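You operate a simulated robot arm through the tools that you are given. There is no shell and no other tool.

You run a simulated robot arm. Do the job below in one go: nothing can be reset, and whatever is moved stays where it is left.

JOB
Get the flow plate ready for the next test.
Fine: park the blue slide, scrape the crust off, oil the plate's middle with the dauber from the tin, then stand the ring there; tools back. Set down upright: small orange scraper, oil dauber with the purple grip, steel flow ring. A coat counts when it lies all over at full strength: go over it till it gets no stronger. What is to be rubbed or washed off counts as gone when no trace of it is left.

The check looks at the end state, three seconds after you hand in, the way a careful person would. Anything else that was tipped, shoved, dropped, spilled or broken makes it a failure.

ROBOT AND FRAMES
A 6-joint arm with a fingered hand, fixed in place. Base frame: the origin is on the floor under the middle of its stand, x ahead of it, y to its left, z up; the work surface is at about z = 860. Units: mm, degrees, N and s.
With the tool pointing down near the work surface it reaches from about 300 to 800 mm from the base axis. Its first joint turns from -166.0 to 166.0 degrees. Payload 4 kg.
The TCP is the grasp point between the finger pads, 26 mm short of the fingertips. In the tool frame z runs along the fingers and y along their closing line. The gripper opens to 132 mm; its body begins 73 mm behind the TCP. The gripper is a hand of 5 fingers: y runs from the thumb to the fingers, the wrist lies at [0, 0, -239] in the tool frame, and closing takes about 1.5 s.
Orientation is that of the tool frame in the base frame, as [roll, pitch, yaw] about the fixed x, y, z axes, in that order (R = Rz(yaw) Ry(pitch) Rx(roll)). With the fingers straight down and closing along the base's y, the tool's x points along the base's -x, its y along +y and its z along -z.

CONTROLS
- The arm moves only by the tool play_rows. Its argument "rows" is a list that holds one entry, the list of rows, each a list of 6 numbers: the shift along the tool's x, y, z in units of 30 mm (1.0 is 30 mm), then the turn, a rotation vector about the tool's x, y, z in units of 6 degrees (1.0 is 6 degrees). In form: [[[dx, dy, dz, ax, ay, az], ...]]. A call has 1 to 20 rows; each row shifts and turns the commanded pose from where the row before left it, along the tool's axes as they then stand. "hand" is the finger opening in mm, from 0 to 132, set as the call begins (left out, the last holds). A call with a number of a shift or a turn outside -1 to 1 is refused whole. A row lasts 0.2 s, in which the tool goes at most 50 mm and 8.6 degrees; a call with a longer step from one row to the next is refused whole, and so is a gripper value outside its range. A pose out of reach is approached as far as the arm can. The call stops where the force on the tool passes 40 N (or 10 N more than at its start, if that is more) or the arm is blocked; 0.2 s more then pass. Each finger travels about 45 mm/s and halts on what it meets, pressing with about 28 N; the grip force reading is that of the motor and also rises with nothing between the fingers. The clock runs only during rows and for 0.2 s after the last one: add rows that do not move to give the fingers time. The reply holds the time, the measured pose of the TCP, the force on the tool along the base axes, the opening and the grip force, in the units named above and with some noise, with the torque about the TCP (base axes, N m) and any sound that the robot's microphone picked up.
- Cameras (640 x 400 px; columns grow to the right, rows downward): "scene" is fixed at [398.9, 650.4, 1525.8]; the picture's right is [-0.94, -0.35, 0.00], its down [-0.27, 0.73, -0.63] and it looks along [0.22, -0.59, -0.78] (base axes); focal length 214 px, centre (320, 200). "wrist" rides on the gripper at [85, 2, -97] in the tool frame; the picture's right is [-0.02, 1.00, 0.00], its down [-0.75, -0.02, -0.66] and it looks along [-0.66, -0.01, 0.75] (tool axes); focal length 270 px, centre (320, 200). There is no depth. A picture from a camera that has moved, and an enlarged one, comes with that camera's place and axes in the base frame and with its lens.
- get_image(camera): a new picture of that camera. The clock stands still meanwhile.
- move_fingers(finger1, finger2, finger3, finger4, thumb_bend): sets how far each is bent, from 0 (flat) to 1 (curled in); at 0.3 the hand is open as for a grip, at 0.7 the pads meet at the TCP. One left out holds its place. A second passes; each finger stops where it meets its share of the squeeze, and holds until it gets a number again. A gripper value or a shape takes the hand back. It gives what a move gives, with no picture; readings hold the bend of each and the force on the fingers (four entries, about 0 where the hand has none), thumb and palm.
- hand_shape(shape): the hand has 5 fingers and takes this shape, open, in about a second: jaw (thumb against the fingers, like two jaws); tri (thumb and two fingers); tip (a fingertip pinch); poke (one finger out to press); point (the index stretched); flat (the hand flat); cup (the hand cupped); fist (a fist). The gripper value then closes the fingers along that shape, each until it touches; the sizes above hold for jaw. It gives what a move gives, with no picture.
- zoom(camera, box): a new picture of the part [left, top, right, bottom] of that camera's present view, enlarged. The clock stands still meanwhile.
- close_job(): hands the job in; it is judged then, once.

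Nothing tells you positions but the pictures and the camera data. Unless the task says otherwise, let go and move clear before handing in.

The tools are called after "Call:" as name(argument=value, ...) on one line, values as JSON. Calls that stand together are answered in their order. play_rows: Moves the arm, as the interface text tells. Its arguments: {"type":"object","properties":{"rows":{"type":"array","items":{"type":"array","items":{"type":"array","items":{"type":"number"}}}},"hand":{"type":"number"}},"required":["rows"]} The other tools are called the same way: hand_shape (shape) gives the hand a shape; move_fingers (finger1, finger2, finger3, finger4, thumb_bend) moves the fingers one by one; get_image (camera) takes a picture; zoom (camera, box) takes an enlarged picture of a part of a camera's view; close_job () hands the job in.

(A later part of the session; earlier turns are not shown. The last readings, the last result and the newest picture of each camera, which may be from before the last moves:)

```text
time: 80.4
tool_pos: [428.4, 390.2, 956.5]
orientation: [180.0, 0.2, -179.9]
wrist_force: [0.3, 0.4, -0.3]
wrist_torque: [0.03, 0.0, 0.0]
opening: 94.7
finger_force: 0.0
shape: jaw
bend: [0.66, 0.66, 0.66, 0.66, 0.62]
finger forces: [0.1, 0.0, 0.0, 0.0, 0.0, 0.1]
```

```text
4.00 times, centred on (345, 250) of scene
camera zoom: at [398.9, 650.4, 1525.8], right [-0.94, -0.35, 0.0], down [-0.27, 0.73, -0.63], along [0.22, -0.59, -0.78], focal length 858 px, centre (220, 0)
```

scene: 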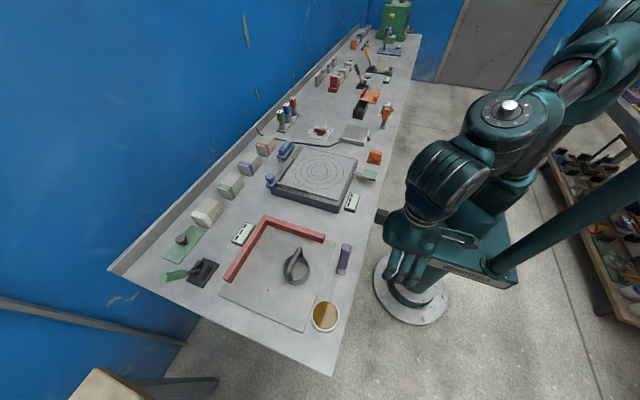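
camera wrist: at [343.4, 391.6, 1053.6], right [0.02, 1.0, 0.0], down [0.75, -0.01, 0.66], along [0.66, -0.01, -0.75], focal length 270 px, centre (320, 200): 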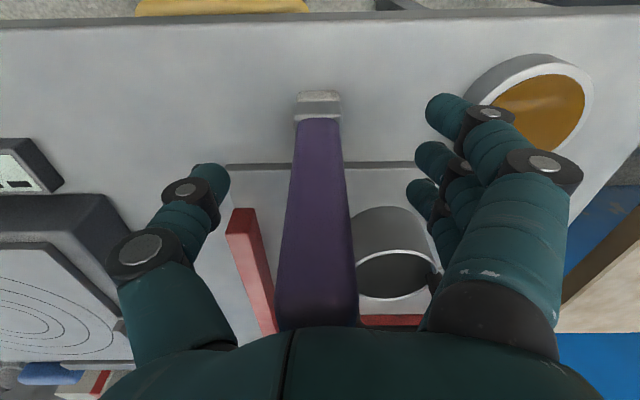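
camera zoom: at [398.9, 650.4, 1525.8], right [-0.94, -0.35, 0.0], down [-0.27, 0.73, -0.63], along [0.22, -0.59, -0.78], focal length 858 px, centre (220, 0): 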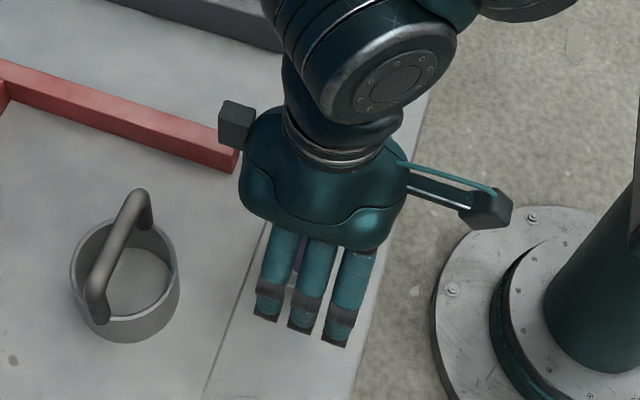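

The grip sits between the fingers with no palm contact. Closing.

Call:
play_rows(rows=[[[0, 0, 0, 0, 0, 0], [0, 0, 0, 0, 0, 0], [0, 0, 0, 0, 0, 0], [0, 0, 0, 0, 0, 0], [0, 0, 0, 0, 0, 0], [0, 0, 0, 0, 0, 0], [0, 0, 0, 0, 0, 0], [0, 0, 0, 0, 0, 0], [0, 0, 0, 0, 0, 0], [0, 0, 0, 0, 0, 0]]], hand=0)

Call:
get_image(camera="wrist")

Call:
zoom(camera="scene", box=[290, 200, 400, 300])

```text
time: 82.6
tool_pos: [428.3, 390.7, 957.8]
orientation: [180.0, 0.1, -179.9]
wrist_force: [-0.1, 1.0, 3.5]
wrist_torque: [0.16, 0.01, -0.02]
opening: 9.7
finger_force: 28.1
shape: jaw
bend: [0.67, 0.72, 0.71, 0.67, 0.71]
finger forces: [0.0, 11.0, 10.7, 0.1, 21.2, 0.1]
```

```text
taken
camera wrist: at [343.5, 391.6, 1053.8], right [0.02, 1.0, 0.0], down [0.75, -0.01, 0.66], along [0.66, -0.01, -0.75], focal length 270 px, centre (320, 200)
```

wrist: 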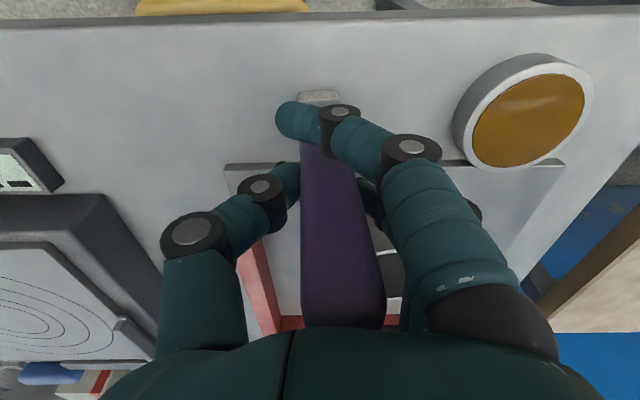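

```text
4.00 times, centred on (345, 250) of scene
camera zoom: at [398.9, 650.4, 1525.8], right [-0.94, -0.35, 0.0], down [-0.27, 0.73, -0.63], along [0.22, -0.59, -0.78], focal length 858 px, centre (220, 0)
```

zoom: 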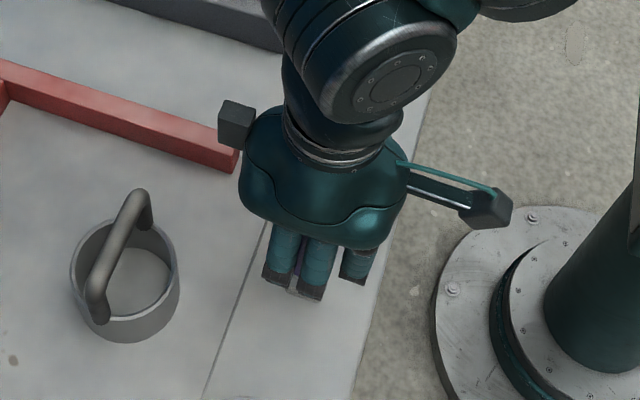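

Held by two fingers and thumb; the grip leaned a few degrees toward +y. I'll lift slightly and look at how it hangs.

Call:
play_rows(rows=[[[0, 0, -0.3, 0, 0, 0], [0, 0, -0.6, 0, 0, 0], [0, 0, -0.9, 0, 0, 0], [0, 0, -0.9, 0, 0, 0], [0, 0, 0, 0, 0, 0]]])

Call:
get_image(camera="wrist")

Call:
zoom(camera="scene", box=[290, 190, 400, 290])

```text
time: 83.8
tool_pos: [429.0, 388.4, 1039.6]
orientation: [180.0, 0.2, -179.9]
wrist_force: [0.4, 0.5, -1.3]
wrist_torque: [0.01, -0.01, 0.0]
opening: 9.6
finger_force: 27.9
shape: jaw
bend: [0.67, 0.71, 0.71, 0.67, 0.71]
finger forces: [0.0, 10.7, 10.1, 0.0, 21.1, 0.0]
```

```text
taken
camera wrist: at [344.6, 389.8, 1136.0], right [0.02, 1.0, 0.0], down [0.75, -0.01, 0.66], along [0.66, -0.01, -0.75], focal length 270 px, centre (320, 200)
```

wrist: 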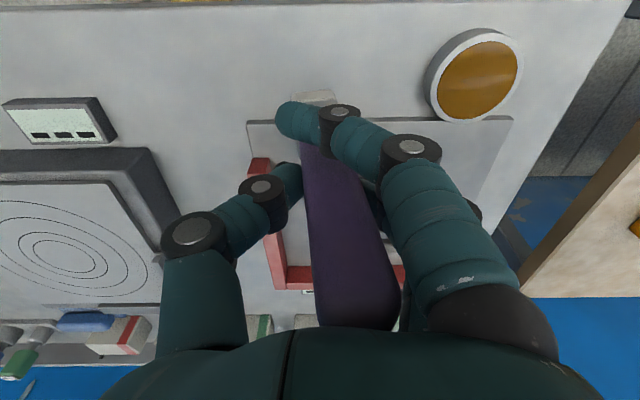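

```text
4.00 times, centred on (345, 240) of scene
camera zoom: at [398.9, 650.4, 1525.8], right [-0.94, -0.35, 0.0], down [-0.27, 0.73, -0.63], along [0.22, -0.59, -0.78], focal length 858 px, centre (220, 40)
```

zoom: 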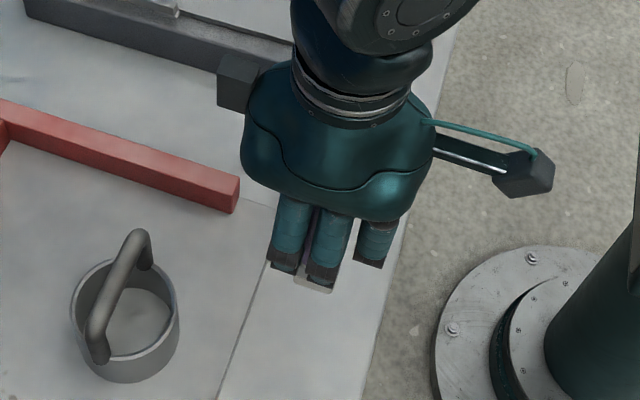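

The dauber leans roughly 6° toward the fingers. I'll measure that more exactly before compensating with a hand roll.

Call:
zoom(camera="wrist", box=[240, 70, 440, 340])

Call:
zoom(camera="scene", box=[340, 235, 390, 275])

```text
1.48 times, centred on (340, 205) of wrist
camera zoom: at [344.6, 389.8, 1136.0], right [0.02, 1.0, 0.0], down [0.75, -0.01, 0.66], along [0.66, -0.01, -0.75], focal length 400 px, centre (290, 193)
```

zoom: 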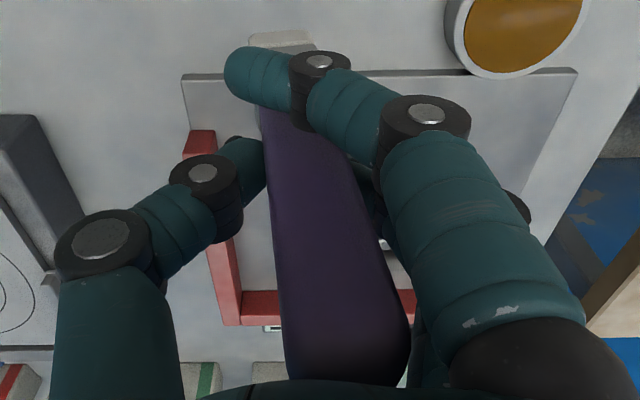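

```text
10.00 times, centred on (365, 255) of scene
camera zoom: at [398.9, 650.4, 1525.8], right [-0.94, -0.35, 0.0], down [-0.27, 0.73, -0.63], along [0.22, -0.59, -0.78], focal length 2145 px, centre (-130, -350)
```

zoom: 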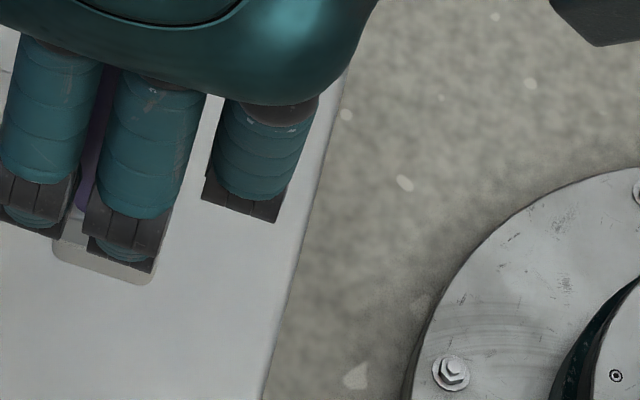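

The lean is about 5.2°, and the tin's rim centre triangulates to (427, 531, 882). I'll move over the tin, then roll the hand 5.2° to make the dauber vertical.

Call:
play_rows(rows=[[[0, 0.5, 0, 0, 0, 0], [0, 0.9, 0, 0, 0, 0], [0, 0.9, 0, 0, 0, 0], [0, 0.9, 0, 0, 0, 0], [0, 0.9, 0, 0, 0, 0], [0, 0.45, 0, 0, 0, 0], [0, 0, 0, -0.43, 0, 0], [0, 0, 0, -0.437, 0, 0], [0, 0, 0, 0, 0, 0]]])

Call:
get_image(camera="wrist")

Call:
zoom(camera="scene", box=[280, 220, 400, 340])

```text
time: 85.8
tool_pos: [428.4, 525.1, 1037.4]
orientation: [174.8, 0.2, -179.9]
wrist_force: [0.1, -0.6, -2.1]
wrist_torque: [-0.02, 0.0, 0.03]
opening: 9.4
finger_force: 27.8
shape: jaw
bend: [0.67, 0.71, 0.71, 0.67, 0.71]
finger forces: [0.0, 10.8, 10.1, 0.1, 21.4, 0.0]
```

```text
taken
camera wrist: at [342.7, 517.5, 1134.5], right [0.02, 1.0, 0.09], down [0.75, -0.07, 0.66], along [0.66, 0.06, -0.75], focal length 270 px, centre (320, 200)
```

wrist: 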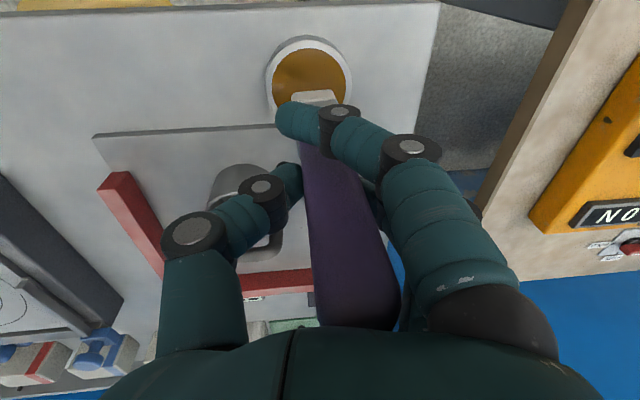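

```text
3.33 times, centred on (340, 280) of scene
camera zoom: at [398.9, 650.4, 1525.8], right [-0.94, -0.35, 0.0], down [-0.27, 0.73, -0.63], along [0.22, -0.59, -0.78], focal length 715 px, centre (253, -67)
```

zoom: 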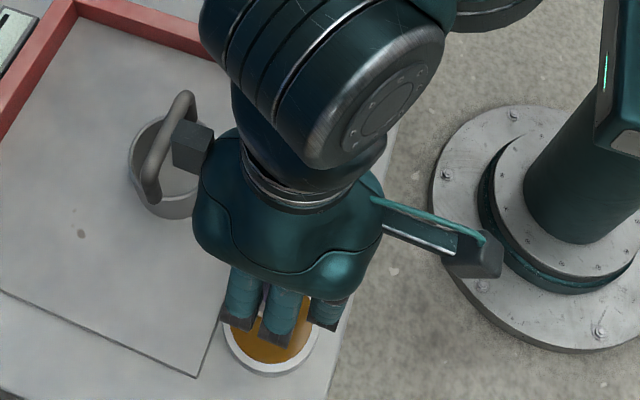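

Foot and tin centre agree to within 2 mm. Lowering straight down (compensating for the roll) to just above the oil.

Call:
play_rows(rows=[[[0, -0.05, 0.553, 0, 0, 0], [0, -0.05, 0.553, 0, 0, 0], [0, -0.05, 0.553, 0, 0, 0], [0, 0, 0, 0, 0, 0]]])

Call:
get_image(camera="wrist")

Call:
zoom(camera="scene", box=[290, 260, 390, 350])

```text
time: 86.8
tool_pos: [430.9, 524.7, 986.8]
orientation: [174.7, 0.3, -180.0]
wrist_force: [0.1, -0.7, -1.5]
wrist_torque: [-0.04, -0.01, 0.01]
opening: 9.7
finger_force: 27.7
shape: jaw
bend: [0.67, 0.71, 0.71, 0.67, 0.71]
finger forces: [0.0, 10.8, 10.1, 0.0, 21.1, 0.1]
```

```text
taken
camera wrist: at [345.5, 517.6, 1083.0], right [0.02, 1.0, 0.09], down [0.75, -0.07, 0.66], along [0.66, 0.06, -0.75], focal length 270 px, centre (320, 200)
```

wrist: 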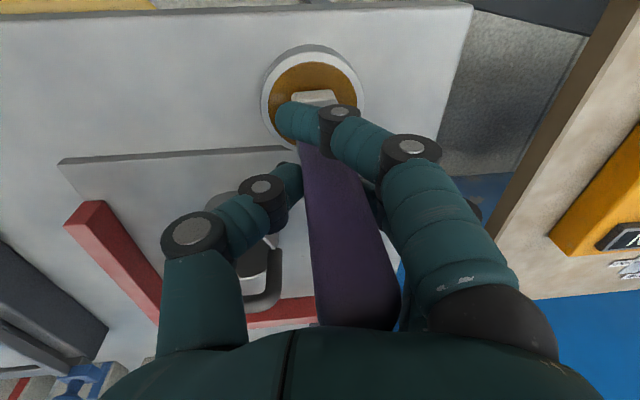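

```text
4.44 times, centred on (340, 305) of scene
camera zoom: at [398.9, 650.4, 1525.8], right [-0.94, -0.35, 0.0], down [-0.27, 0.73, -0.63], along [0.22, -0.59, -0.78], focal length 953 px, centre (231, -267)
```

zoom: 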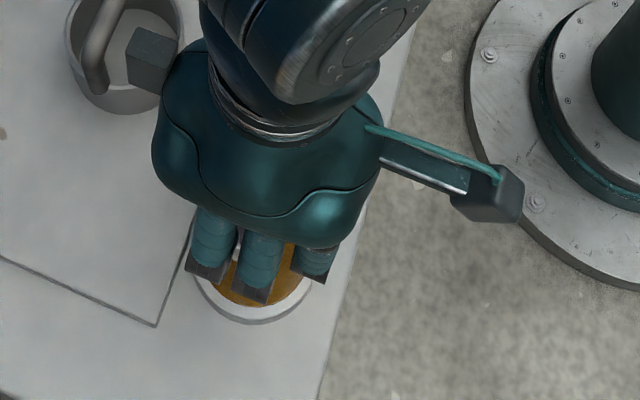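

Centred over the oil. Dipping the pad gently.

Call:
play_rows(rows=[[[0, -0.015, 0.166, 0, 0, 0], [0, -0.015, 0.166, 0, 0, 0], [0, -0.015, 0.166, 0, 0, 0], [0, 0, 0, 0, 0, 0], [0, 0, 0, 0, 0, 0]]])

Call:
zoom(camera="wrist", box=[220, 20, 420, 170])

```text
time: 87.9
tool_pos: [429.8, 525.5, 975.3]
orientation: [174.4, 0.5, 179.9]
wrist_force: [0.5, -3.2, 11.3]
wrist_torque: [-0.01, 0.02, -0.01]
opening: 11.4
finger_force: 27.9
shape: jaw
bend: [0.67, 0.72, 0.71, 0.67, 0.73]
finger forces: [0.0, 12.3, 10.6, 0.0, 24.9, 0.1]
stopped in row 5: the force on the tool passed its limit at 41 N (the readings are from after the stop); the commanded pose is now the measured one
```

```text
2.67 times, centred on (320, 95) of wrist
camera zoom: at [344.6, 517.6, 1071.6], right [0.02, 0.99, 0.1], down [0.75, -0.08, 0.66], along [0.66, 0.06, -0.74], focal length 721 px, centre (320, 480)
```

zoom: 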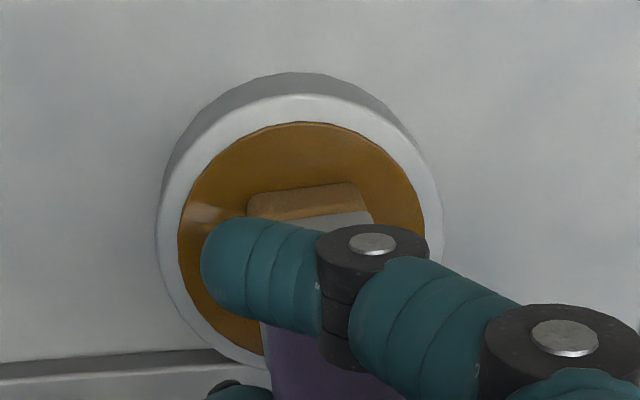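

The felt turned amber, so it's loaded; contact came at TCP z≈975 with a brief peak. I'll lift and check how the dauber sits in the hand.

Call:
play_rows(rows=[[[0, 0.04, -0.4, 0, 0, 0], [0, 0.07, -0.8, 0, 0, 0], [0, 0.08, -0.9, 0, 0, 0], [0, 0.07, -0.8, 0, 0, 0], [0, 0, 0, 0, 0, 0]]])

Call:
zoom(camera="wrist", box=[200, 20, 440, 340])

Call:
zoom(camera="wrist", box=[250, 60, 370, 140])

Call:
zoom(camera="scene", box=[290, 230, 390, 350])

```text
time: 89.1
tool_pos: [428.9, 525.6, 1060.4]
orientation: [174.6, 0.4, 179.9]
wrist_force: [1.1, -0.9, -1.6]
wrist_torque: [0.01, 0.0, -0.01]
opening: 10.5
finger_force: 28.4
shape: jaw
bend: [0.67, 0.71, 0.71, 0.67, 0.72]
finger forces: [0.0, 11.5, 10.0, 0.0, 21.4, 0.0]
```

```text
1.25 times, centred on (320, 180) of wrist
camera zoom: at [343.6, 517.1, 1157.0], right [0.02, 1.0, 0.09], down [0.75, -0.08, 0.66], along [0.66, 0.06, -0.75], focal length 338 px, centre (320, 225)
```

zoom: 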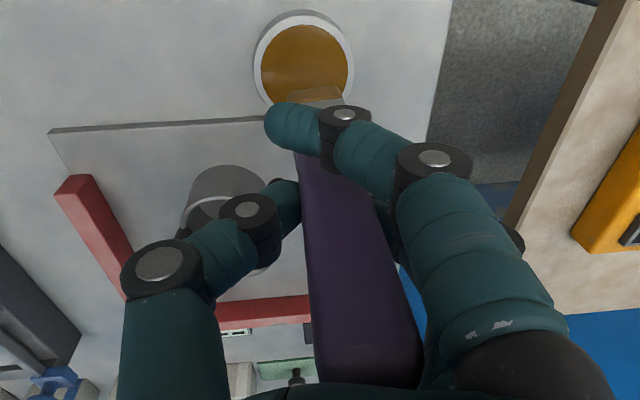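

```text
5.00 times, centred on (310, 100) of wrist
camera zoom: at [343.6, 517.1, 1157.0], right [0.02, 1.0, 0.09], down [0.75, -0.08, 0.66], along [0.66, 0.06, -0.75], focal length 1351 px, centre (370, 700)
```

zoom: 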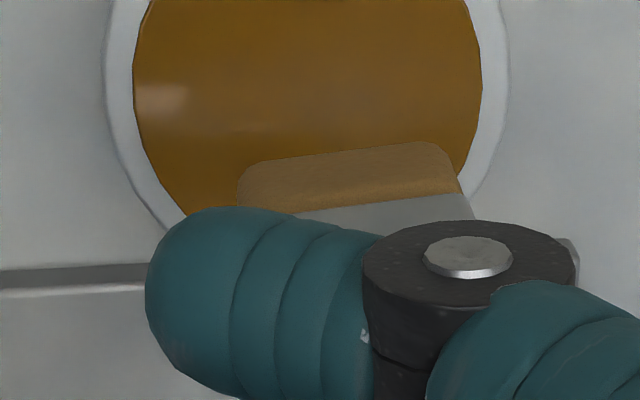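

```text
3.33 times, centred on (340, 290) of scene
camera zoom: at [398.9, 650.4, 1525.8], right [-0.94, -0.35, 0.0], down [-0.27, 0.73, -0.63], along [0.22, -0.59, -0.78], focal length 715 px, centre (253, -100)
```

zoom: 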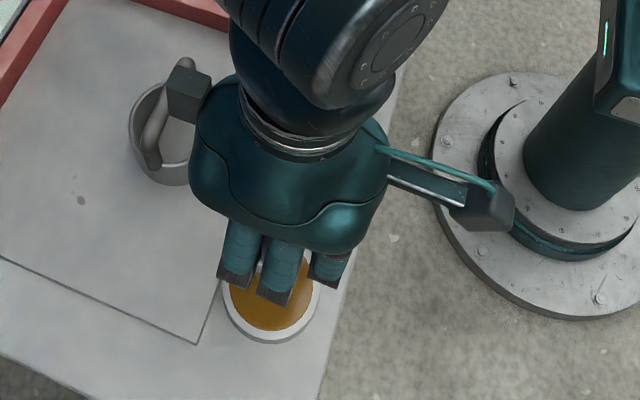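

The dauber is loaded and still held the same way. Plate centre is about (627, 49, 917); I'll carry the dauber there at a safe height.

Call:
play_rows(rows=[[[0, 0.03, -0.3, 0, 0, 0], [-0.369, -0.887, -0.092, 0, 0, 0], [-0.369, -0.887, -0.092, 0, 0, 0], [-0.369, -0.887, -0.092, 0, 0, 0], [-0.369, -0.887, -0.092, 0, 0, 0], [-0.369, -0.887, -0.092, 0, 0, 0], [-0.369, -0.887, -0.092, 0, 0, 0], [-0.369, -0.887, -0.092, 0, 0, 0], [-0.369, -0.887, -0.092, 0, 0, 0], [-0.369, -0.887, -0.092, 0, 0, 0], [-0.369, -0.887, -0.092, 0, 0, 0], [-0.369, -0.887, -0.092, 0, 0, 0], [-0.369, -0.887, -0.092, 0, 0, 0], [-0.369, -0.887, -0.092, 0, 0, 0], [-0.369, -0.887, -0.092, 0, 0, 0], [-0.369, -0.887, -0.092, 0, 0, 0], [-0.369, -0.887, -0.092, 0, 0, 0], [-0.369, -0.887, -0.092, 0, 0, 0], [-0.369, -0.887, -0.092, 0, 0, 0], [0, 0, 0, 0, 0, 0]]])

Call:
get_image(camera="wrist")

Call:
zoom(camera="scene", box=[250, 100, 390, 220])

```text
time: 93.3
tool_pos: [628.1, 43.1, 1075.2]
orientation: [174.6, 0.4, 180.0]
wrist_force: [0.6, -0.3, -1.1]
wrist_torque: [-0.01, -0.03, 0.03]
opening: 10.7
finger_force: 28.1
shape: jaw
bend: [0.67, 0.71, 0.71, 0.67, 0.72]
finger forces: [0.1, 11.5, 9.1, 0.0, 21.2, 0.1]
```

```text
taken
camera wrist: at [542.7, 33.9, 1171.9], right [0.02, 1.0, 0.09], down [0.75, -0.08, 0.66], along [0.66, 0.06, -0.75], focal length 270 px, centre (320, 200)
```

wrist: 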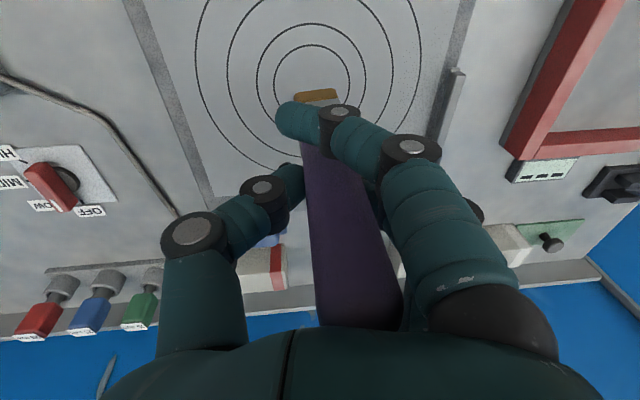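

```text
3.33 times, centred on (320, 160) of scene
camera zoom: at [398.9, 650.4, 1525.8], right [-0.94, -0.35, 0.0], down [-0.27, 0.73, -0.63], along [0.22, -0.59, -0.78], focal length 715 px, centre (320, 333)
```

zoom: 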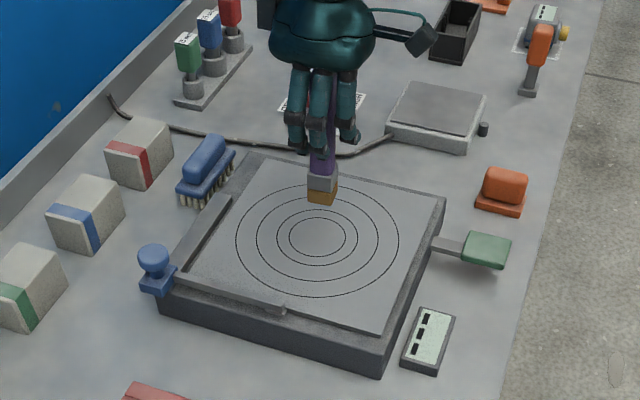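

The dauber hangs vertical over the rings. Descending to just above the plate, then feeling for contact.

Call:
play_rows(rows=[[[0, -0.06, 0.6, 0, 0, 0], [0, -0.06, 0.65, 0, 0, 0], [0, -0.04, 0.5, 0, 0, 0], [0, 0, 0, 0, 0, 0]]])

Call:
zoom(camera="scene", box=[280, 130, 370, 200])

```text
time: 94.3
tool_pos: [629.3, 43.4, 1023.8]
orientation: [174.6, 0.5, 179.9]
wrist_force: [0.3, 0.0, -1.5]
wrist_torque: [-0.01, -0.02, 0.02]
opening: 10.7
finger_force: 27.9
shape: jaw
bend: [0.67, 0.71, 0.71, 0.67, 0.72]
finger forces: [0.1, 11.6, 9.1, 0.0, 21.0, 0.1]
```

```text
5.71 times, centred on (325, 165) of scene
camera zoom: at [398.9, 650.4, 1525.8], right [-0.94, -0.35, 0.0], down [-0.27, 0.73, -0.63], along [0.22, -0.59, -0.78], focal length 1226 px, centre (291, 400)
```

zoom: 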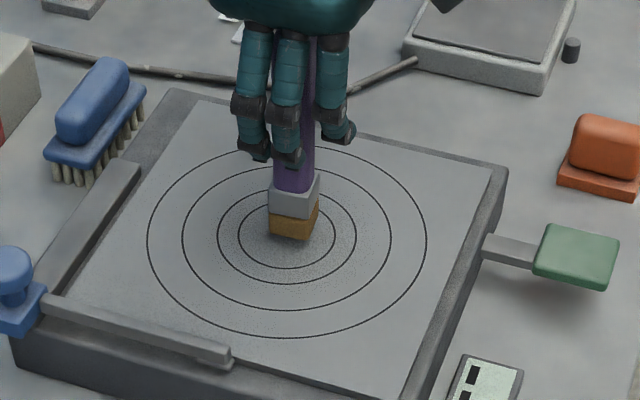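

Call:
play_rows(rows=[[[0, -0.006, 0.066, 0, 0, 0], [0, -0.006, 0.066, 0, 0, 0], [0, -0.005, 0.05, 0, 0, 0], [0, 0, 0, 0, 0, 0]]])

```text
time: 95.3
tool_pos: [629.9, 44.1, 1017.5]
orientation: [174.6, 0.4, 180.0]
wrist_force: [0.2, -1.0, -1.1]
wrist_torque: [0.0, 0.01, 0.02]
opening: 10.2
finger_force: 28.6
shape: jaw
bend: [0.67, 0.71, 0.71, 0.67, 0.72]
finger forces: [0.0, 11.6, 9.1, 0.0, 21.0, 0.1]
```

Call:
play_rows(rows=[[[0, -0.003, 0.035, 0, 0, 0], [0, -0.003, 0.035, 0, 0, 0], [0, 0, 0, 0, 0, 0]]])

```text
time: 96.1
tool_pos: [628.4, 44.1, 1016.0]
orientation: [174.6, 0.3, 180.0]
wrist_force: [0.1, -0.7, -0.9]
wrist_torque: [-0.01, -0.01, -0.02]
opening: 11.1
finger_force: 27.0
shape: jaw
bend: [0.67, 0.71, 0.71, 0.67, 0.72]
finger forces: [0.0, 11.7, 9.1, 0.1, 21.1, 0.1]
```

Call:
play_rows(rows=[[[0, -0.003, 0.035, 0, 0, 0], [0, -0.003, 0.035, 0, 0, 0], [0, 0, 0, 0, 0, 0]]])

```text
time: 96.9
tool_pos: [627.9, 43.7, 1013.5]
orientation: [174.7, 0.4, 180.0]
wrist_force: [0.1, -0.2, -1.1]
wrist_torque: [0.03, -0.01, 0.03]
opening: 10.7
finger_force: 28.6
shape: jaw
bend: [0.67, 0.71, 0.71, 0.67, 0.72]
finger forces: [0.0, 11.6, 9.0, 0.0, 21.0, 0.1]
```

Call:
play_rows(rows=[[[0, -0.003, 0.035, 0, 0, 0], [0, -0.003, 0.035, 0, 0, 0], [0, 0, 0, 0, 0, 0]]])

Call:
zoom(camera="scene", box=[290, 140, 350, 190])

```text
time: 97.7
tool_pos: [628.3, 44.2, 1011.1]
orientation: [174.5, 0.4, -180.0]
wrist_force: [0.4, -0.8, 3.3]
wrist_torque: [0.04, -0.01, 0.01]
opening: 10.3
finger_force: 27.9
shape: jaw
bend: [0.67, 0.71, 0.71, 0.67, 0.72]
finger forces: [0.0, 11.9, 9.2, 0.0, 21.9, 0.1]
```

```text
8.00 times, centred on (320, 165) of scene
camera zoom: at [398.9, 650.4, 1525.8], right [-0.94, -0.35, 0.0], down [-0.27, 0.73, -0.63], along [0.22, -0.59, -0.78], focal length 1716 px, centre (320, 480)
```

zoom: 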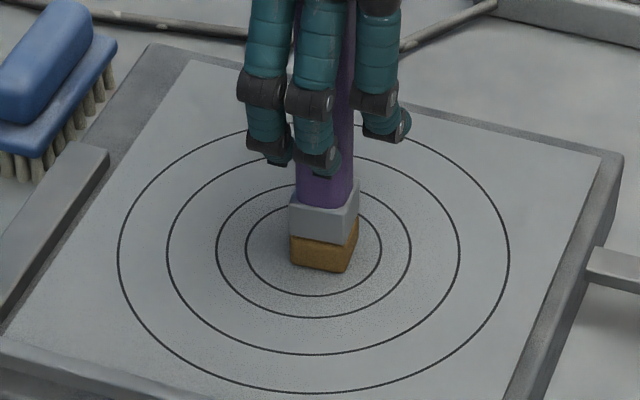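

Contact at TCP z≈1011 with the pad near (621, 54). Now a first pressed stroke along y to see how the oil lays.

Call:
play_rows(rows=[[[0, -0.003, 0.03, 0, 0, 0], [0, 0.15, 0.0141, 0, 0, 0], [0, 0.3, 0.0283, 0, 0, 0], [0, 0.3, 0.0283, 0, 0, 0], [0, 0.3, 0.0283, 0, 0, 0], [0, 0.15, 0.0141, 0, 0, 0], [0, 0, 0, 0, 0, 0]]])

Call:
zoom(camera="scene", box=[290, 140, 350, 190])

Call:
get_image(camera="wrist")

```text
time: 99.3
tool_pos: [627.2, 81.2, 1011.2]
orientation: [174.6, 0.4, 180.0]
wrist_force: [0.4, -2.4, 10.2]
wrist_torque: [0.04, 0.0, 0.0]
opening: 10.5
finger_force: 27.8
shape: jaw
bend: [0.67, 0.71, 0.71, 0.67, 0.72]
finger forces: [0.1, 12.6, 9.2, 0.1, 23.3, 0.0]
```

```text
8.00 times, centred on (320, 165) of scene
camera zoom: at [398.9, 650.4, 1525.8], right [-0.94, -0.35, 0.0], down [-0.27, 0.73, -0.63], along [0.22, -0.59, -0.78], focal length 1716 px, centre (320, 480)
```

zoom: 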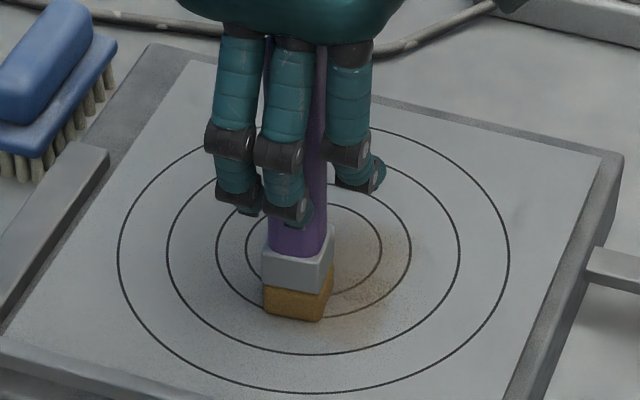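

```text
taken
camera wrist: at [542.6, 72.4, 1108.0], right [0.02, 1.0, 0.1], down [0.75, -0.08, 0.66], along [0.66, 0.06, -0.75], focal length 270 px, centre (320, 200)
```

wrist: 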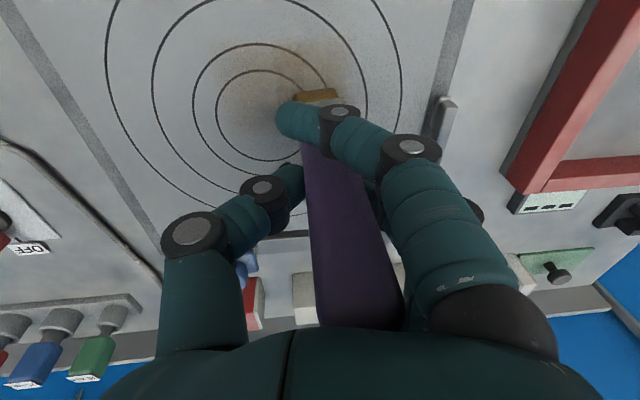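

Call:
zoom(camera="wrist", box=[140, 0, 420, 180])

Call:
zoom(camera="scene", box=[310, 150, 350, 185])

```text
2.22 times, centred on (280, 90) of wrist
camera zoom: at [542.6, 72.4, 1108.0], right [0.02, 1.0, 0.1], down [0.75, -0.08, 0.66], along [0.66, 0.06, -0.75], focal length 601 px, centre (409, 444)
```

zoom: 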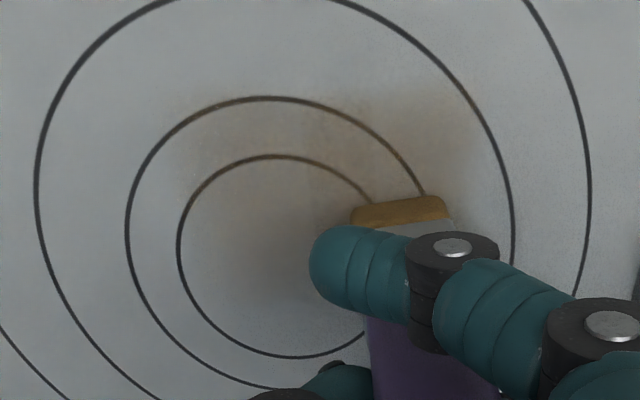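

```text
11.43 times, centred on (330, 168) of scene
camera zoom: at [398.9, 650.4, 1525.8], right [-0.94, -0.35, 0.0], down [-0.27, 0.73, -0.63], along [0.22, -0.59, -0.78], focal length 2451 px, centre (206, 571)
```

zoom: 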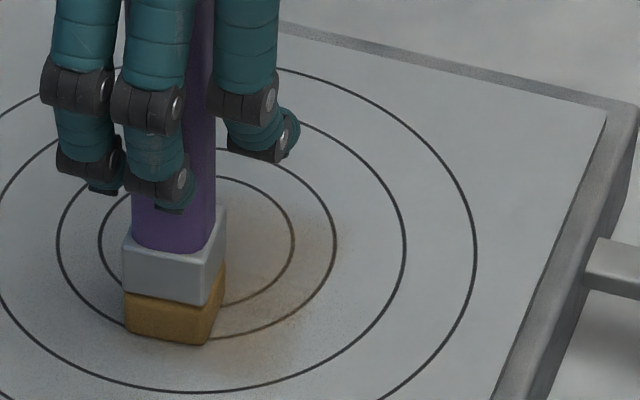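

The oil lays as a soft tan film around the pad. I'll continue with strokes along y, stepping in x.

Call:
play_rows(rows=[[[0, -0.2, -0.0188, 0, 0, 0], [0, -0.398, -0.0376, 0, 0, 0], [0, -0.398, -0.0376, 0, 0, 0], [0, -0.398, -0.0376, 0, 0, 0], [0, -0.398, -0.0376, 0, 0, 0], [0, -0.398, -0.0376, 0, 0, 0], [0, -0.398, -0.0376, 0, 0, 0], [0, -0.2, -0.0188, 0, 0, 0], [-0.3, 0, 0, 0, 0, 0], [-0.2, 0, 0, 0, 0, 0], [0, 0.2, 0.0188, 0, 0, 0], [0, 0.398, 0.0376, 0, 0, 0], [0, 0.398, 0.0376, 0, 0, 0], [0, 0.398, 0.0376, 0, 0, 0], [0, 0.398, 0.0376, 0, 0, 0], [0, 0.398, 0.0376, 0, 0, 0], [0, 0.398, 0.0376, 0, 0, 0], [0, 0.2, 0.0188, 0, 0, 0], [0, 0, 0, 0, 0, 0]]])

Call:
zoom(camera="wrist", box=[140, 0, 420, 180])

Call:
zoom(camera="scene", box=[285, 140, 355, 195])

```text
time: 103.3
tool_pos: [642.6, 81.7, 1008.9]
orientation: [174.6, 0.4, 179.8]
wrist_force: [-0.2, -2.8, 8.6]
wrist_torque: [-0.28, -0.09, -0.02]
opening: 9.5
finger_force: 28.6
shape: jaw
bend: [0.67, 0.71, 0.72, 0.67, 0.73]
finger forces: [0.0, 16.7, 8.3, 0.0, 23.1, 0.0]
```

```text
2.22 times, centred on (280, 90) of wrist
camera zoom: at [557.9, 72.8, 1106.5], right [0.02, 1.0, 0.09], down [0.75, -0.08, 0.66], along [0.66, 0.06, -0.75], focal length 601 px, centre (409, 444)
```

zoom: 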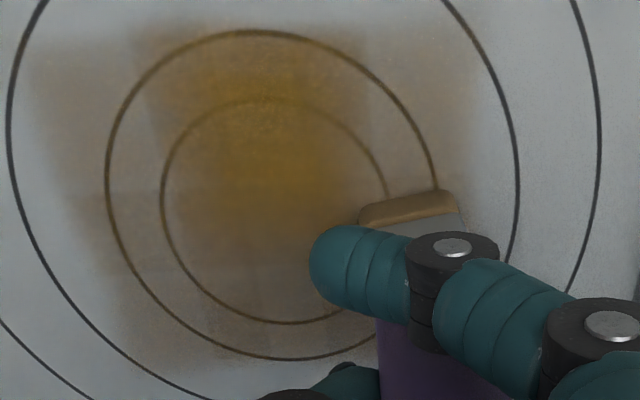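

```text
7.27 times, centred on (320, 168) of scene
camera zoom: at [398.9, 650.4, 1525.8], right [-0.94, -0.35, 0.0], down [-0.27, 0.73, -0.63], along [0.22, -0.59, -0.78], focal length 1560 px, centre (320, 436)
```

zoom: 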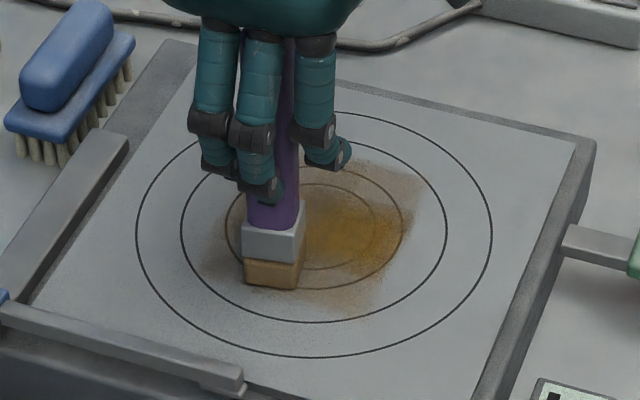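

The pad is running dry and the coat is strong only on the near side of the middle. I'll lift and return to the tin for a fresh dip.

Call:
play_rows(rows=[[[0, 0.04, -0.4, 0, 0, 0], [0, 0.08, -0.86, 0, 0, 0], [0, 0.08, -0.86, 0, 0, 0], [0.444, 0.921, 0.0871, 0, 0, 0], [0.444, 0.921, 0.0871, 0, 0, 0], [0.444, 0.921, 0.0871, 0, 0, 0], [0.444, 0.921, 0.0871, 0, 0, 0], [0.444, 0.921, 0.0871, 0, 0, 0], [0.444, 0.921, 0.0871, 0, 0, 0], [0.444, 0.921, 0.0871, 0, 0, 0], [0.444, 0.921, 0.0871, 0, 0, 0], [0.444, 0.921, 0.0871, 0, 0, 0], [0.444, 0.921, 0.0871, 0, 0, 0], [0.444, 0.921, 0.0871, 0, 0, 0], [0.444, 0.921, 0.0871, 0, 0, 0], [0.444, 0.921, 0.0871, 0, 0, 0], [0.444, 0.921, 0.0871, 0, 0, 0], [0.444, 0.921, 0.0871, 0, 0, 0], [0.444, 0.921, 0.0871, 0, 0, 0], [0, 0, 0, 0, 0, 0]]])

Call:
get_image(camera="wrist")

Call:
zoom(camera="scene", box=[280, 130, 360, 200])

```text
time: 107.5
tool_pos: [429.0, 525.6, 1073.3]
orientation: [174.6, 0.4, 180.0]
wrist_force: [0.6, -0.5, -0.7]
wrist_torque: [-0.05, -0.03, -0.04]
opening: 9.0
finger_force: 28.0
shape: jaw
bend: [0.67, 0.71, 0.72, 0.67, 0.73]
finger forces: [0.2, 14.0, 6.7, 0.1, 18.2, 0.0]
```

```text
taken
camera wrist: at [343.5, 517.3, 1168.8], right [0.02, 1.0, 0.09], down [0.75, -0.08, 0.66], along [0.66, 0.06, -0.75], focal length 270 px, centre (320, 200)
```

wrist: 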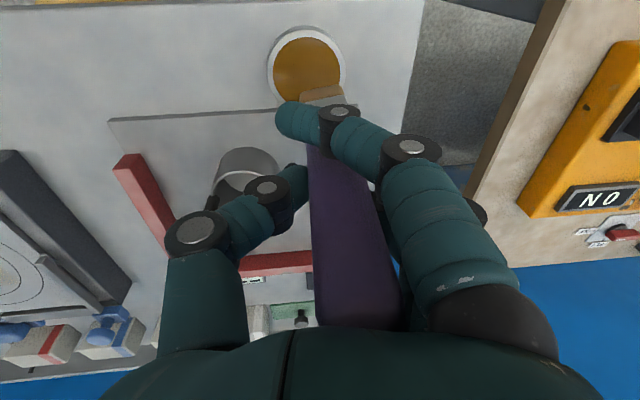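

```text
5.71 times, centred on (320, 165) of scene
camera zoom: at [398.9, 650.4, 1525.8], right [-0.94, -0.35, 0.0], down [-0.27, 0.73, -0.63], along [0.22, -0.59, -0.78], focal length 1226 px, centre (320, 400)
```

zoom: 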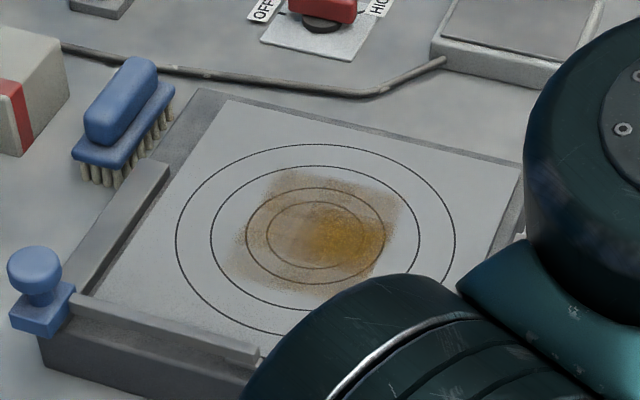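

The coat patch appears to be a square of about ±50 mm around the plate centre, still thin at the edges. The pad sits ~4 mm further +y now, so I'll shift and dip again.

Call:
play_rows(rows=[[[0, -0.2, 0.73, 0, 0, 0], [0, -0.069, 0.73, 0, 0, 0], [0, -0.069, 0.73, 0, 0, 0], [0, -0.069, 0.73, 0, 0, 0], [0, 0, 0, 0, 0, 0]]])

Call:
zoom(camera="wrist", box=[220, 20, 420, 170])

```text
time: 108.7
tool_pos: [431.5, 519.7, 986.1]
orientation: [174.6, 0.3, 180.0]
wrist_force: [-0.4, -0.2, -0.2]
wrist_torque: [0.02, -0.01, -0.03]
opening: 9.0
finger_force: 28.1
shape: jaw
bend: [0.67, 0.71, 0.72, 0.67, 0.73]
finger forces: [0.0, 14.0, 6.5, 0.0, 18.0, 0.0]
```

```text
2.67 times, centred on (320, 95) of wrist
camera zoom: at [346.5, 511.1, 1081.7], right [0.02, 1.0, 0.09], down [0.75, -0.08, 0.66], along [0.66, 0.06, -0.75], focal length 721 px, centre (320, 480)
```

zoom: 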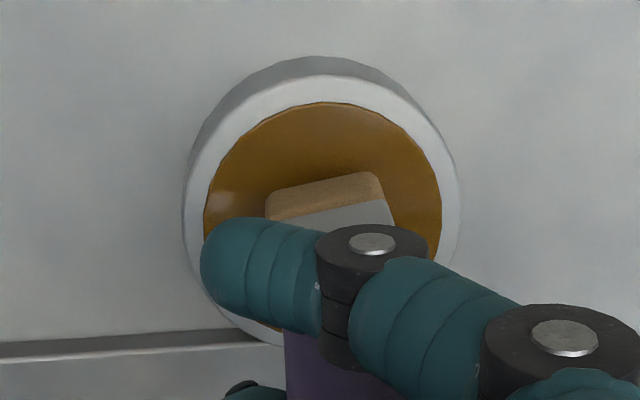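

Call:
play_rows(rows=[[[0, -0.016, 0.166, 0, 0, 0], [0, -0.013, 0.133, 0, 0, 0], [0, -0.005, 0.05, 0, 0, 0], [0, 0, 0, 0, 0, 0]]])

```text
time: 109.7
tool_pos: [432.7, 521.6, 974.7]
orientation: [174.6, 0.3, -179.9]
wrist_force: [-0.2, 0.0, -1.4]
wrist_torque: [0.02, -0.01, 0.01]
opening: 8.9
finger_force: 28.1
shape: jaw
bend: [0.67, 0.71, 0.72, 0.67, 0.73]
finger forces: [0.0, 13.9, 6.5, 0.1, 18.1, 0.1]
```

Call:
play_rows(rows=[[[0, -0.005, 0.05, 0, 0, 0], [0, -0.005, 0.05, 0, 0, 0], [0, 0, 0, 0, 0, 0]]])

```text
time: 110.5
tool_pos: [432.0, 520.7, 974.0]
orientation: [174.5, 0.5, 180.0]
wrist_force: [0.9, 0.2, 18.8]
wrist_torque: [-0.03, 0.01, -0.01]
opening: 9.0
finger_force: 28.1
shape: jaw
bend: [0.67, 0.71, 0.72, 0.67, 0.73]
finger forces: [0.0, 20.2, 7.2, 0.0, 22.3, 0.1]
```

Contact with the oil bed at 19 N. I'll dwell briefly, then lift and look at the pad.

Call:
play_rows(rows=[[[0, 0, 0, 0, 0, 0], [0, 0, 0, 0, 0, 0], [0, 0.02, -0.2, 0, 0, 0], [0, 0.08, -0.8, 0, 0, 0], [0, 0.08, -0.9, 0, 0, 0], [0, 0.08, -0.9, 0, 0, 0], [0, 0.05, -0.55, 0, 0, 0], [0, 0, 0, 0, 0, 0]]])

Call:
zoom(camera="wrist", box=[220, 20, 420, 170])

```text
time: 112.3
tool_pos: [432.1, 519.9, 1072.1]
orientation: [174.5, 0.4, 180.0]
wrist_force: [0.3, -0.6, -0.7]
wrist_torque: [-0.01, 0.0, -0.01]
opening: 9.2
finger_force: 28.4
shape: jaw
bend: [0.67, 0.71, 0.72, 0.67, 0.73]
finger forces: [0.0, 14.6, 6.8, 0.0, 18.1, 0.0]
```

```text
2.67 times, centred on (320, 95) of wrist
camera zoom: at [345.9, 511.9, 1168.3], right [0.02, 1.0, 0.09], down [0.75, -0.08, 0.66], along [0.66, 0.06, -0.75], focal length 721 px, centre (320, 480)
```

zoom: 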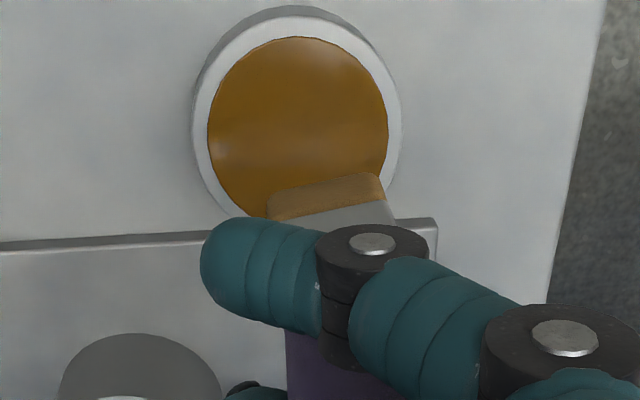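

Reloaded. Going back to the plate, this time starting on the far side (TCP x≈665) at its -y edge.

Call:
play_rows(rows=[[[-0.4315, -0.959, -0.0906, 0, 0, 0], [-0.4315, -0.959, -0.0906, 0, 0, 0], [-0.4315, -0.959, -0.0906, 0, 0, 0], [-0.4315, -0.959, -0.0906, 0, 0, 0], [-0.4315, -0.959, -0.0906, 0, 0, 0], [-0.4315, -0.959, -0.0906, 0, 0, 0], [-0.4315, -0.959, -0.0906, 0, 0, 0], [-0.4315, -0.959, -0.0906, 0, 0, 0], [-0.4315, -0.959, -0.0906, 0, 0, 0], [-0.4315, -0.959, -0.0906, 0, 0, 0], [-0.4315, -0.959, -0.0906, 0, 0, 0], [-0.4315, -0.959, -0.0906, 0, 0, 0], [-0.4315, -0.959, -0.0906, 0, 0, 0], [-0.4315, -0.959, -0.0906, 0, 0, 0], [-0.4315, -0.959, -0.0906, 0, 0, 0], [-0.4315, -0.959, -0.0906, 0, 0, 0], [-0.4315, -0.959, -0.0906, 0, 0, 0], [-0.4315, -0.959, -0.0906, 0, 0, 0], [0, 0, 0, 0, 0, 0]]])

Call:
zoom(camera="scene", box=[285, 100, 365, 190])

Call:
get_image(camera="wrist")

```text
time: 116.3
tool_pos: [665.4, -1.1, 1075.0]
orientation: [174.6, 0.4, 179.8]
wrist_force: [0.3, -0.7, -0.9]
wrist_torque: [0.0, 0.03, 0.01]
opening: 8.9
finger_force: 28.2
shape: jaw
bend: [0.67, 0.71, 0.72, 0.67, 0.73]
finger forces: [0.0, 14.2, 5.8, 0.0, 17.7, 0.1]
```

```text
4.44 times, centred on (325, 145) of scene
camera zoom: at [398.9, 650.4, 1525.8], right [-0.94, -0.35, 0.0], down [-0.27, 0.73, -0.63], along [0.22, -0.59, -0.78], focal length 953 px, centre (298, 444)
```

zoom: 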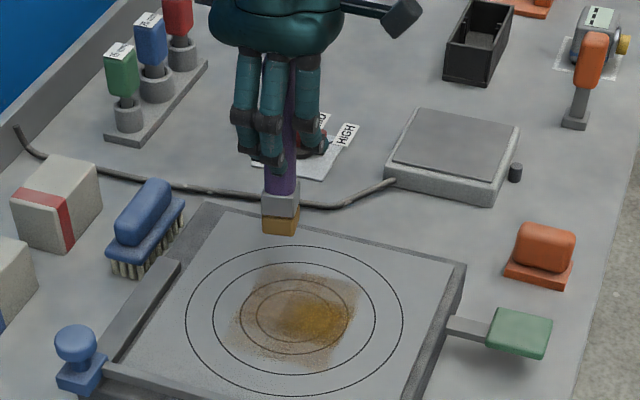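

```text
taken
camera wrist: at [578.4, -9.2, 1171.6], right [0.02, 1.0, 0.09], down [0.75, -0.08, 0.66], along [0.66, 0.06, -0.75], focal length 270 px, centre (320, 200)
```

wrist: 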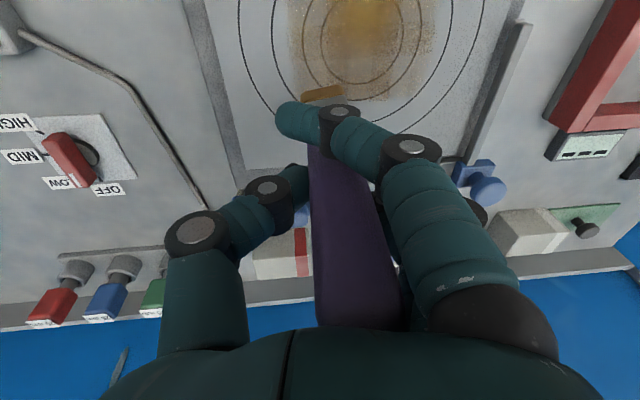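

Call:
zoom(camera="scene", box=[300, 110, 340, 160])

Call:
zoom(camera="scene", box=[295, 145, 355, 190])

```text
8.00 times, centred on (320, 135) of scene
camera zoom: at [398.9, 650.4, 1525.8], right [-0.94, -0.35, 0.0], down [-0.27, 0.73, -0.63], along [0.22, -0.59, -0.78], focal length 1716 px, centre (320, 720)
```

zoom: 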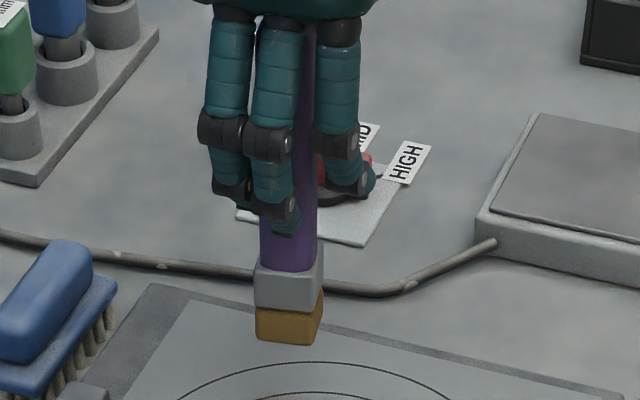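

```text
8.89 times, centred on (325, 168) of scene
camera zoom: at [398.9, 650.4, 1525.8], right [-0.94, -0.35, 0.0], down [-0.27, 0.73, -0.63], along [0.22, -0.59, -0.78], focal length 1906 px, centre (276, 489)
```

zoom: 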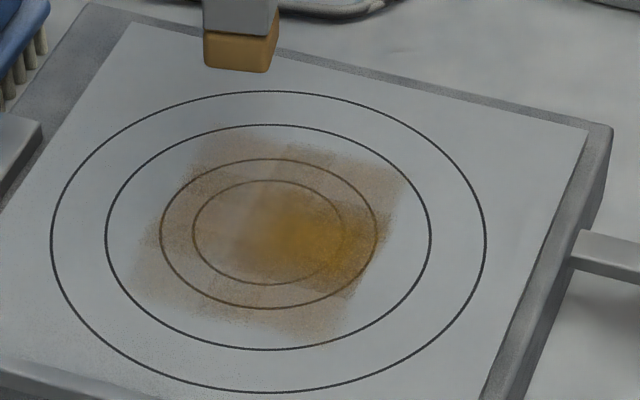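

The dauber hangs vertical again and the square patch of oil is visible. I'll lower onto its far -y corner and stroke along y.

Call:
play_rows(rows=[[[0, -0.06, 0.6, 0, 0, 0], [0, -0.06, 0.7, 0, 0, 0], [0, -0.06, 0.6, 0, 0, 0], [0, -0.01, 0.1, 0, 0, 0], [0, 0, 0, 0, 0, 0]]])

```text
time: 117.5
tool_pos: [663.2, 0.9, 1013.8]
orientation: [174.7, 0.4, 180.0]
wrist_force: [0.5, 0.2, -1.5]
wrist_torque: [-0.01, 0.0, -0.02]
opening: 8.6
finger_force: 27.4
shape: jaw
bend: [0.67, 0.71, 0.72, 0.67, 0.73]
finger forces: [0.1, 14.2, 5.9, 0.1, 17.7, 0.0]
```

Call:
play_rows(rows=[[[0, -0.004, 0.04, 0, 0, 0], [0, -0.004, 0.04, 0, 0, 0], [0, 0, 0, 0, 0, 0]]])

```text
time: 118.3
tool_pos: [664.7, -0.4, 1010.4]
orientation: [174.6, 0.3, 180.0]
wrist_force: [0.1, 0.0, -1.1]
wrist_torque: [-0.03, 0.0, 0.03]
opening: 8.7
finger_force: 28.0
shape: jaw
bend: [0.67, 0.71, 0.72, 0.67, 0.73]
finger forces: [0.0, 14.3, 5.8, 0.1, 17.6, 0.0]
```

Call:
play_rows(rows=[[[0, -0.003, 0.035, 0, 0, 0], [0, -0.003, 0.035, 0, 0, 0], [0, 0, 0, 0, 0, 0]]])

```text
time: 119.1
tool_pos: [663.9, -0.8, 1008.9]
orientation: [174.7, 0.5, 180.0]
wrist_force: [2.2, 1.8, 12.6]
wrist_torque: [0.06, 0.02, -0.07]
opening: 8.9
finger_force: 28.0
shape: jaw
bend: [0.67, 0.71, 0.73, 0.67, 0.73]
finger forces: [0.0, 17.5, 6.5, 0.1, 19.5, 0.0]
```

Contact at about 12 N. Stroking along +y.

Call:
play_rows(rows=[[[0, 0.166, 0.0156, 0, 0, 0], [0, 0.332, 0.0312, 0, 0, 0], [0, 0.332, 0.0312, 0, 0, 0], [0, 0.332, 0.0312, 0, 0, 0], [0, 0.332, 0.0312, 0, 0, 0], [0, 0.332, 0.0312, 0, 0, 0], [0, 0.332, 0.0312, 0, 0, 0], [0, 0.332, 0.0312, 0, 0, 0], [0, 0.166, 0.0156, 0, 0, 0], [0, 0, 0, 0, 0, 0]]])

Call:
zoom(camera="scene", box=[285, 140, 355, 195])

Call:
zoom(camera="wrist", box=[140, 0, 420, 180])

```text
time: 121.3
tool_pos: [662.8, 79.2, 1009.1]
orientation: [174.5, 0.4, -180.0]
wrist_force: [-0.8, -1.1, 5.4]
wrist_torque: [-0.2, -0.01, -0.02]
opening: 8.9
finger_force: 28.1
shape: jaw
bend: [0.67, 0.71, 0.73, 0.67, 0.73]
finger forces: [0.1, 16.3, 5.6, 0.0, 21.3, 0.0]
```

```text
7.27 times, centred on (320, 168) of scene
camera zoom: at [398.9, 650.4, 1525.8], right [-0.94, -0.35, 0.0], down [-0.27, 0.73, -0.63], along [0.22, -0.59, -0.78], focal length 1560 px, centre (320, 436)
```

zoom: 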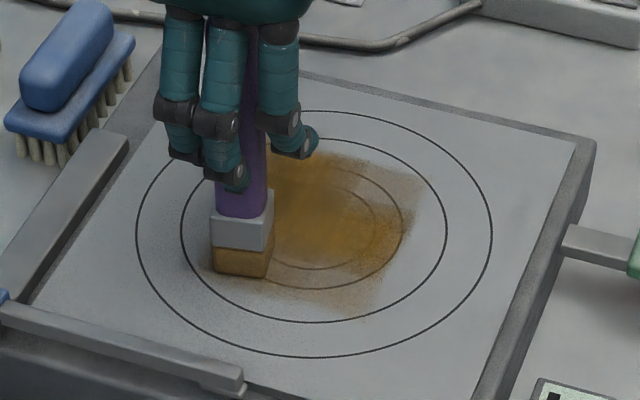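

```text
2.22 times, centred on (280, 90) of wrist
camera zoom: at [577.0, 70.2, 1106.4], right [0.02, 1.0, 0.09], down [0.75, -0.08, 0.66], along [0.66, 0.06, -0.75], focal length 601 px, centre (409, 444)
```

zoom: 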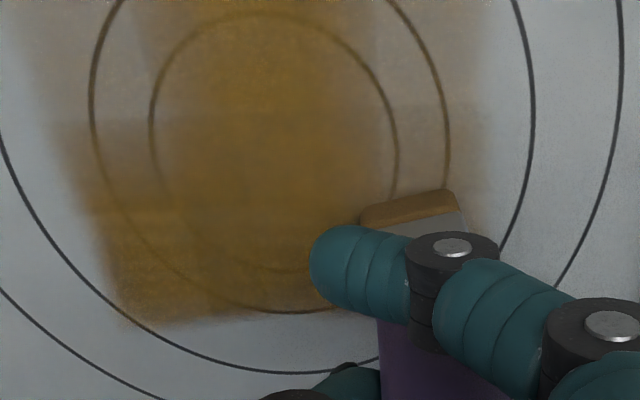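

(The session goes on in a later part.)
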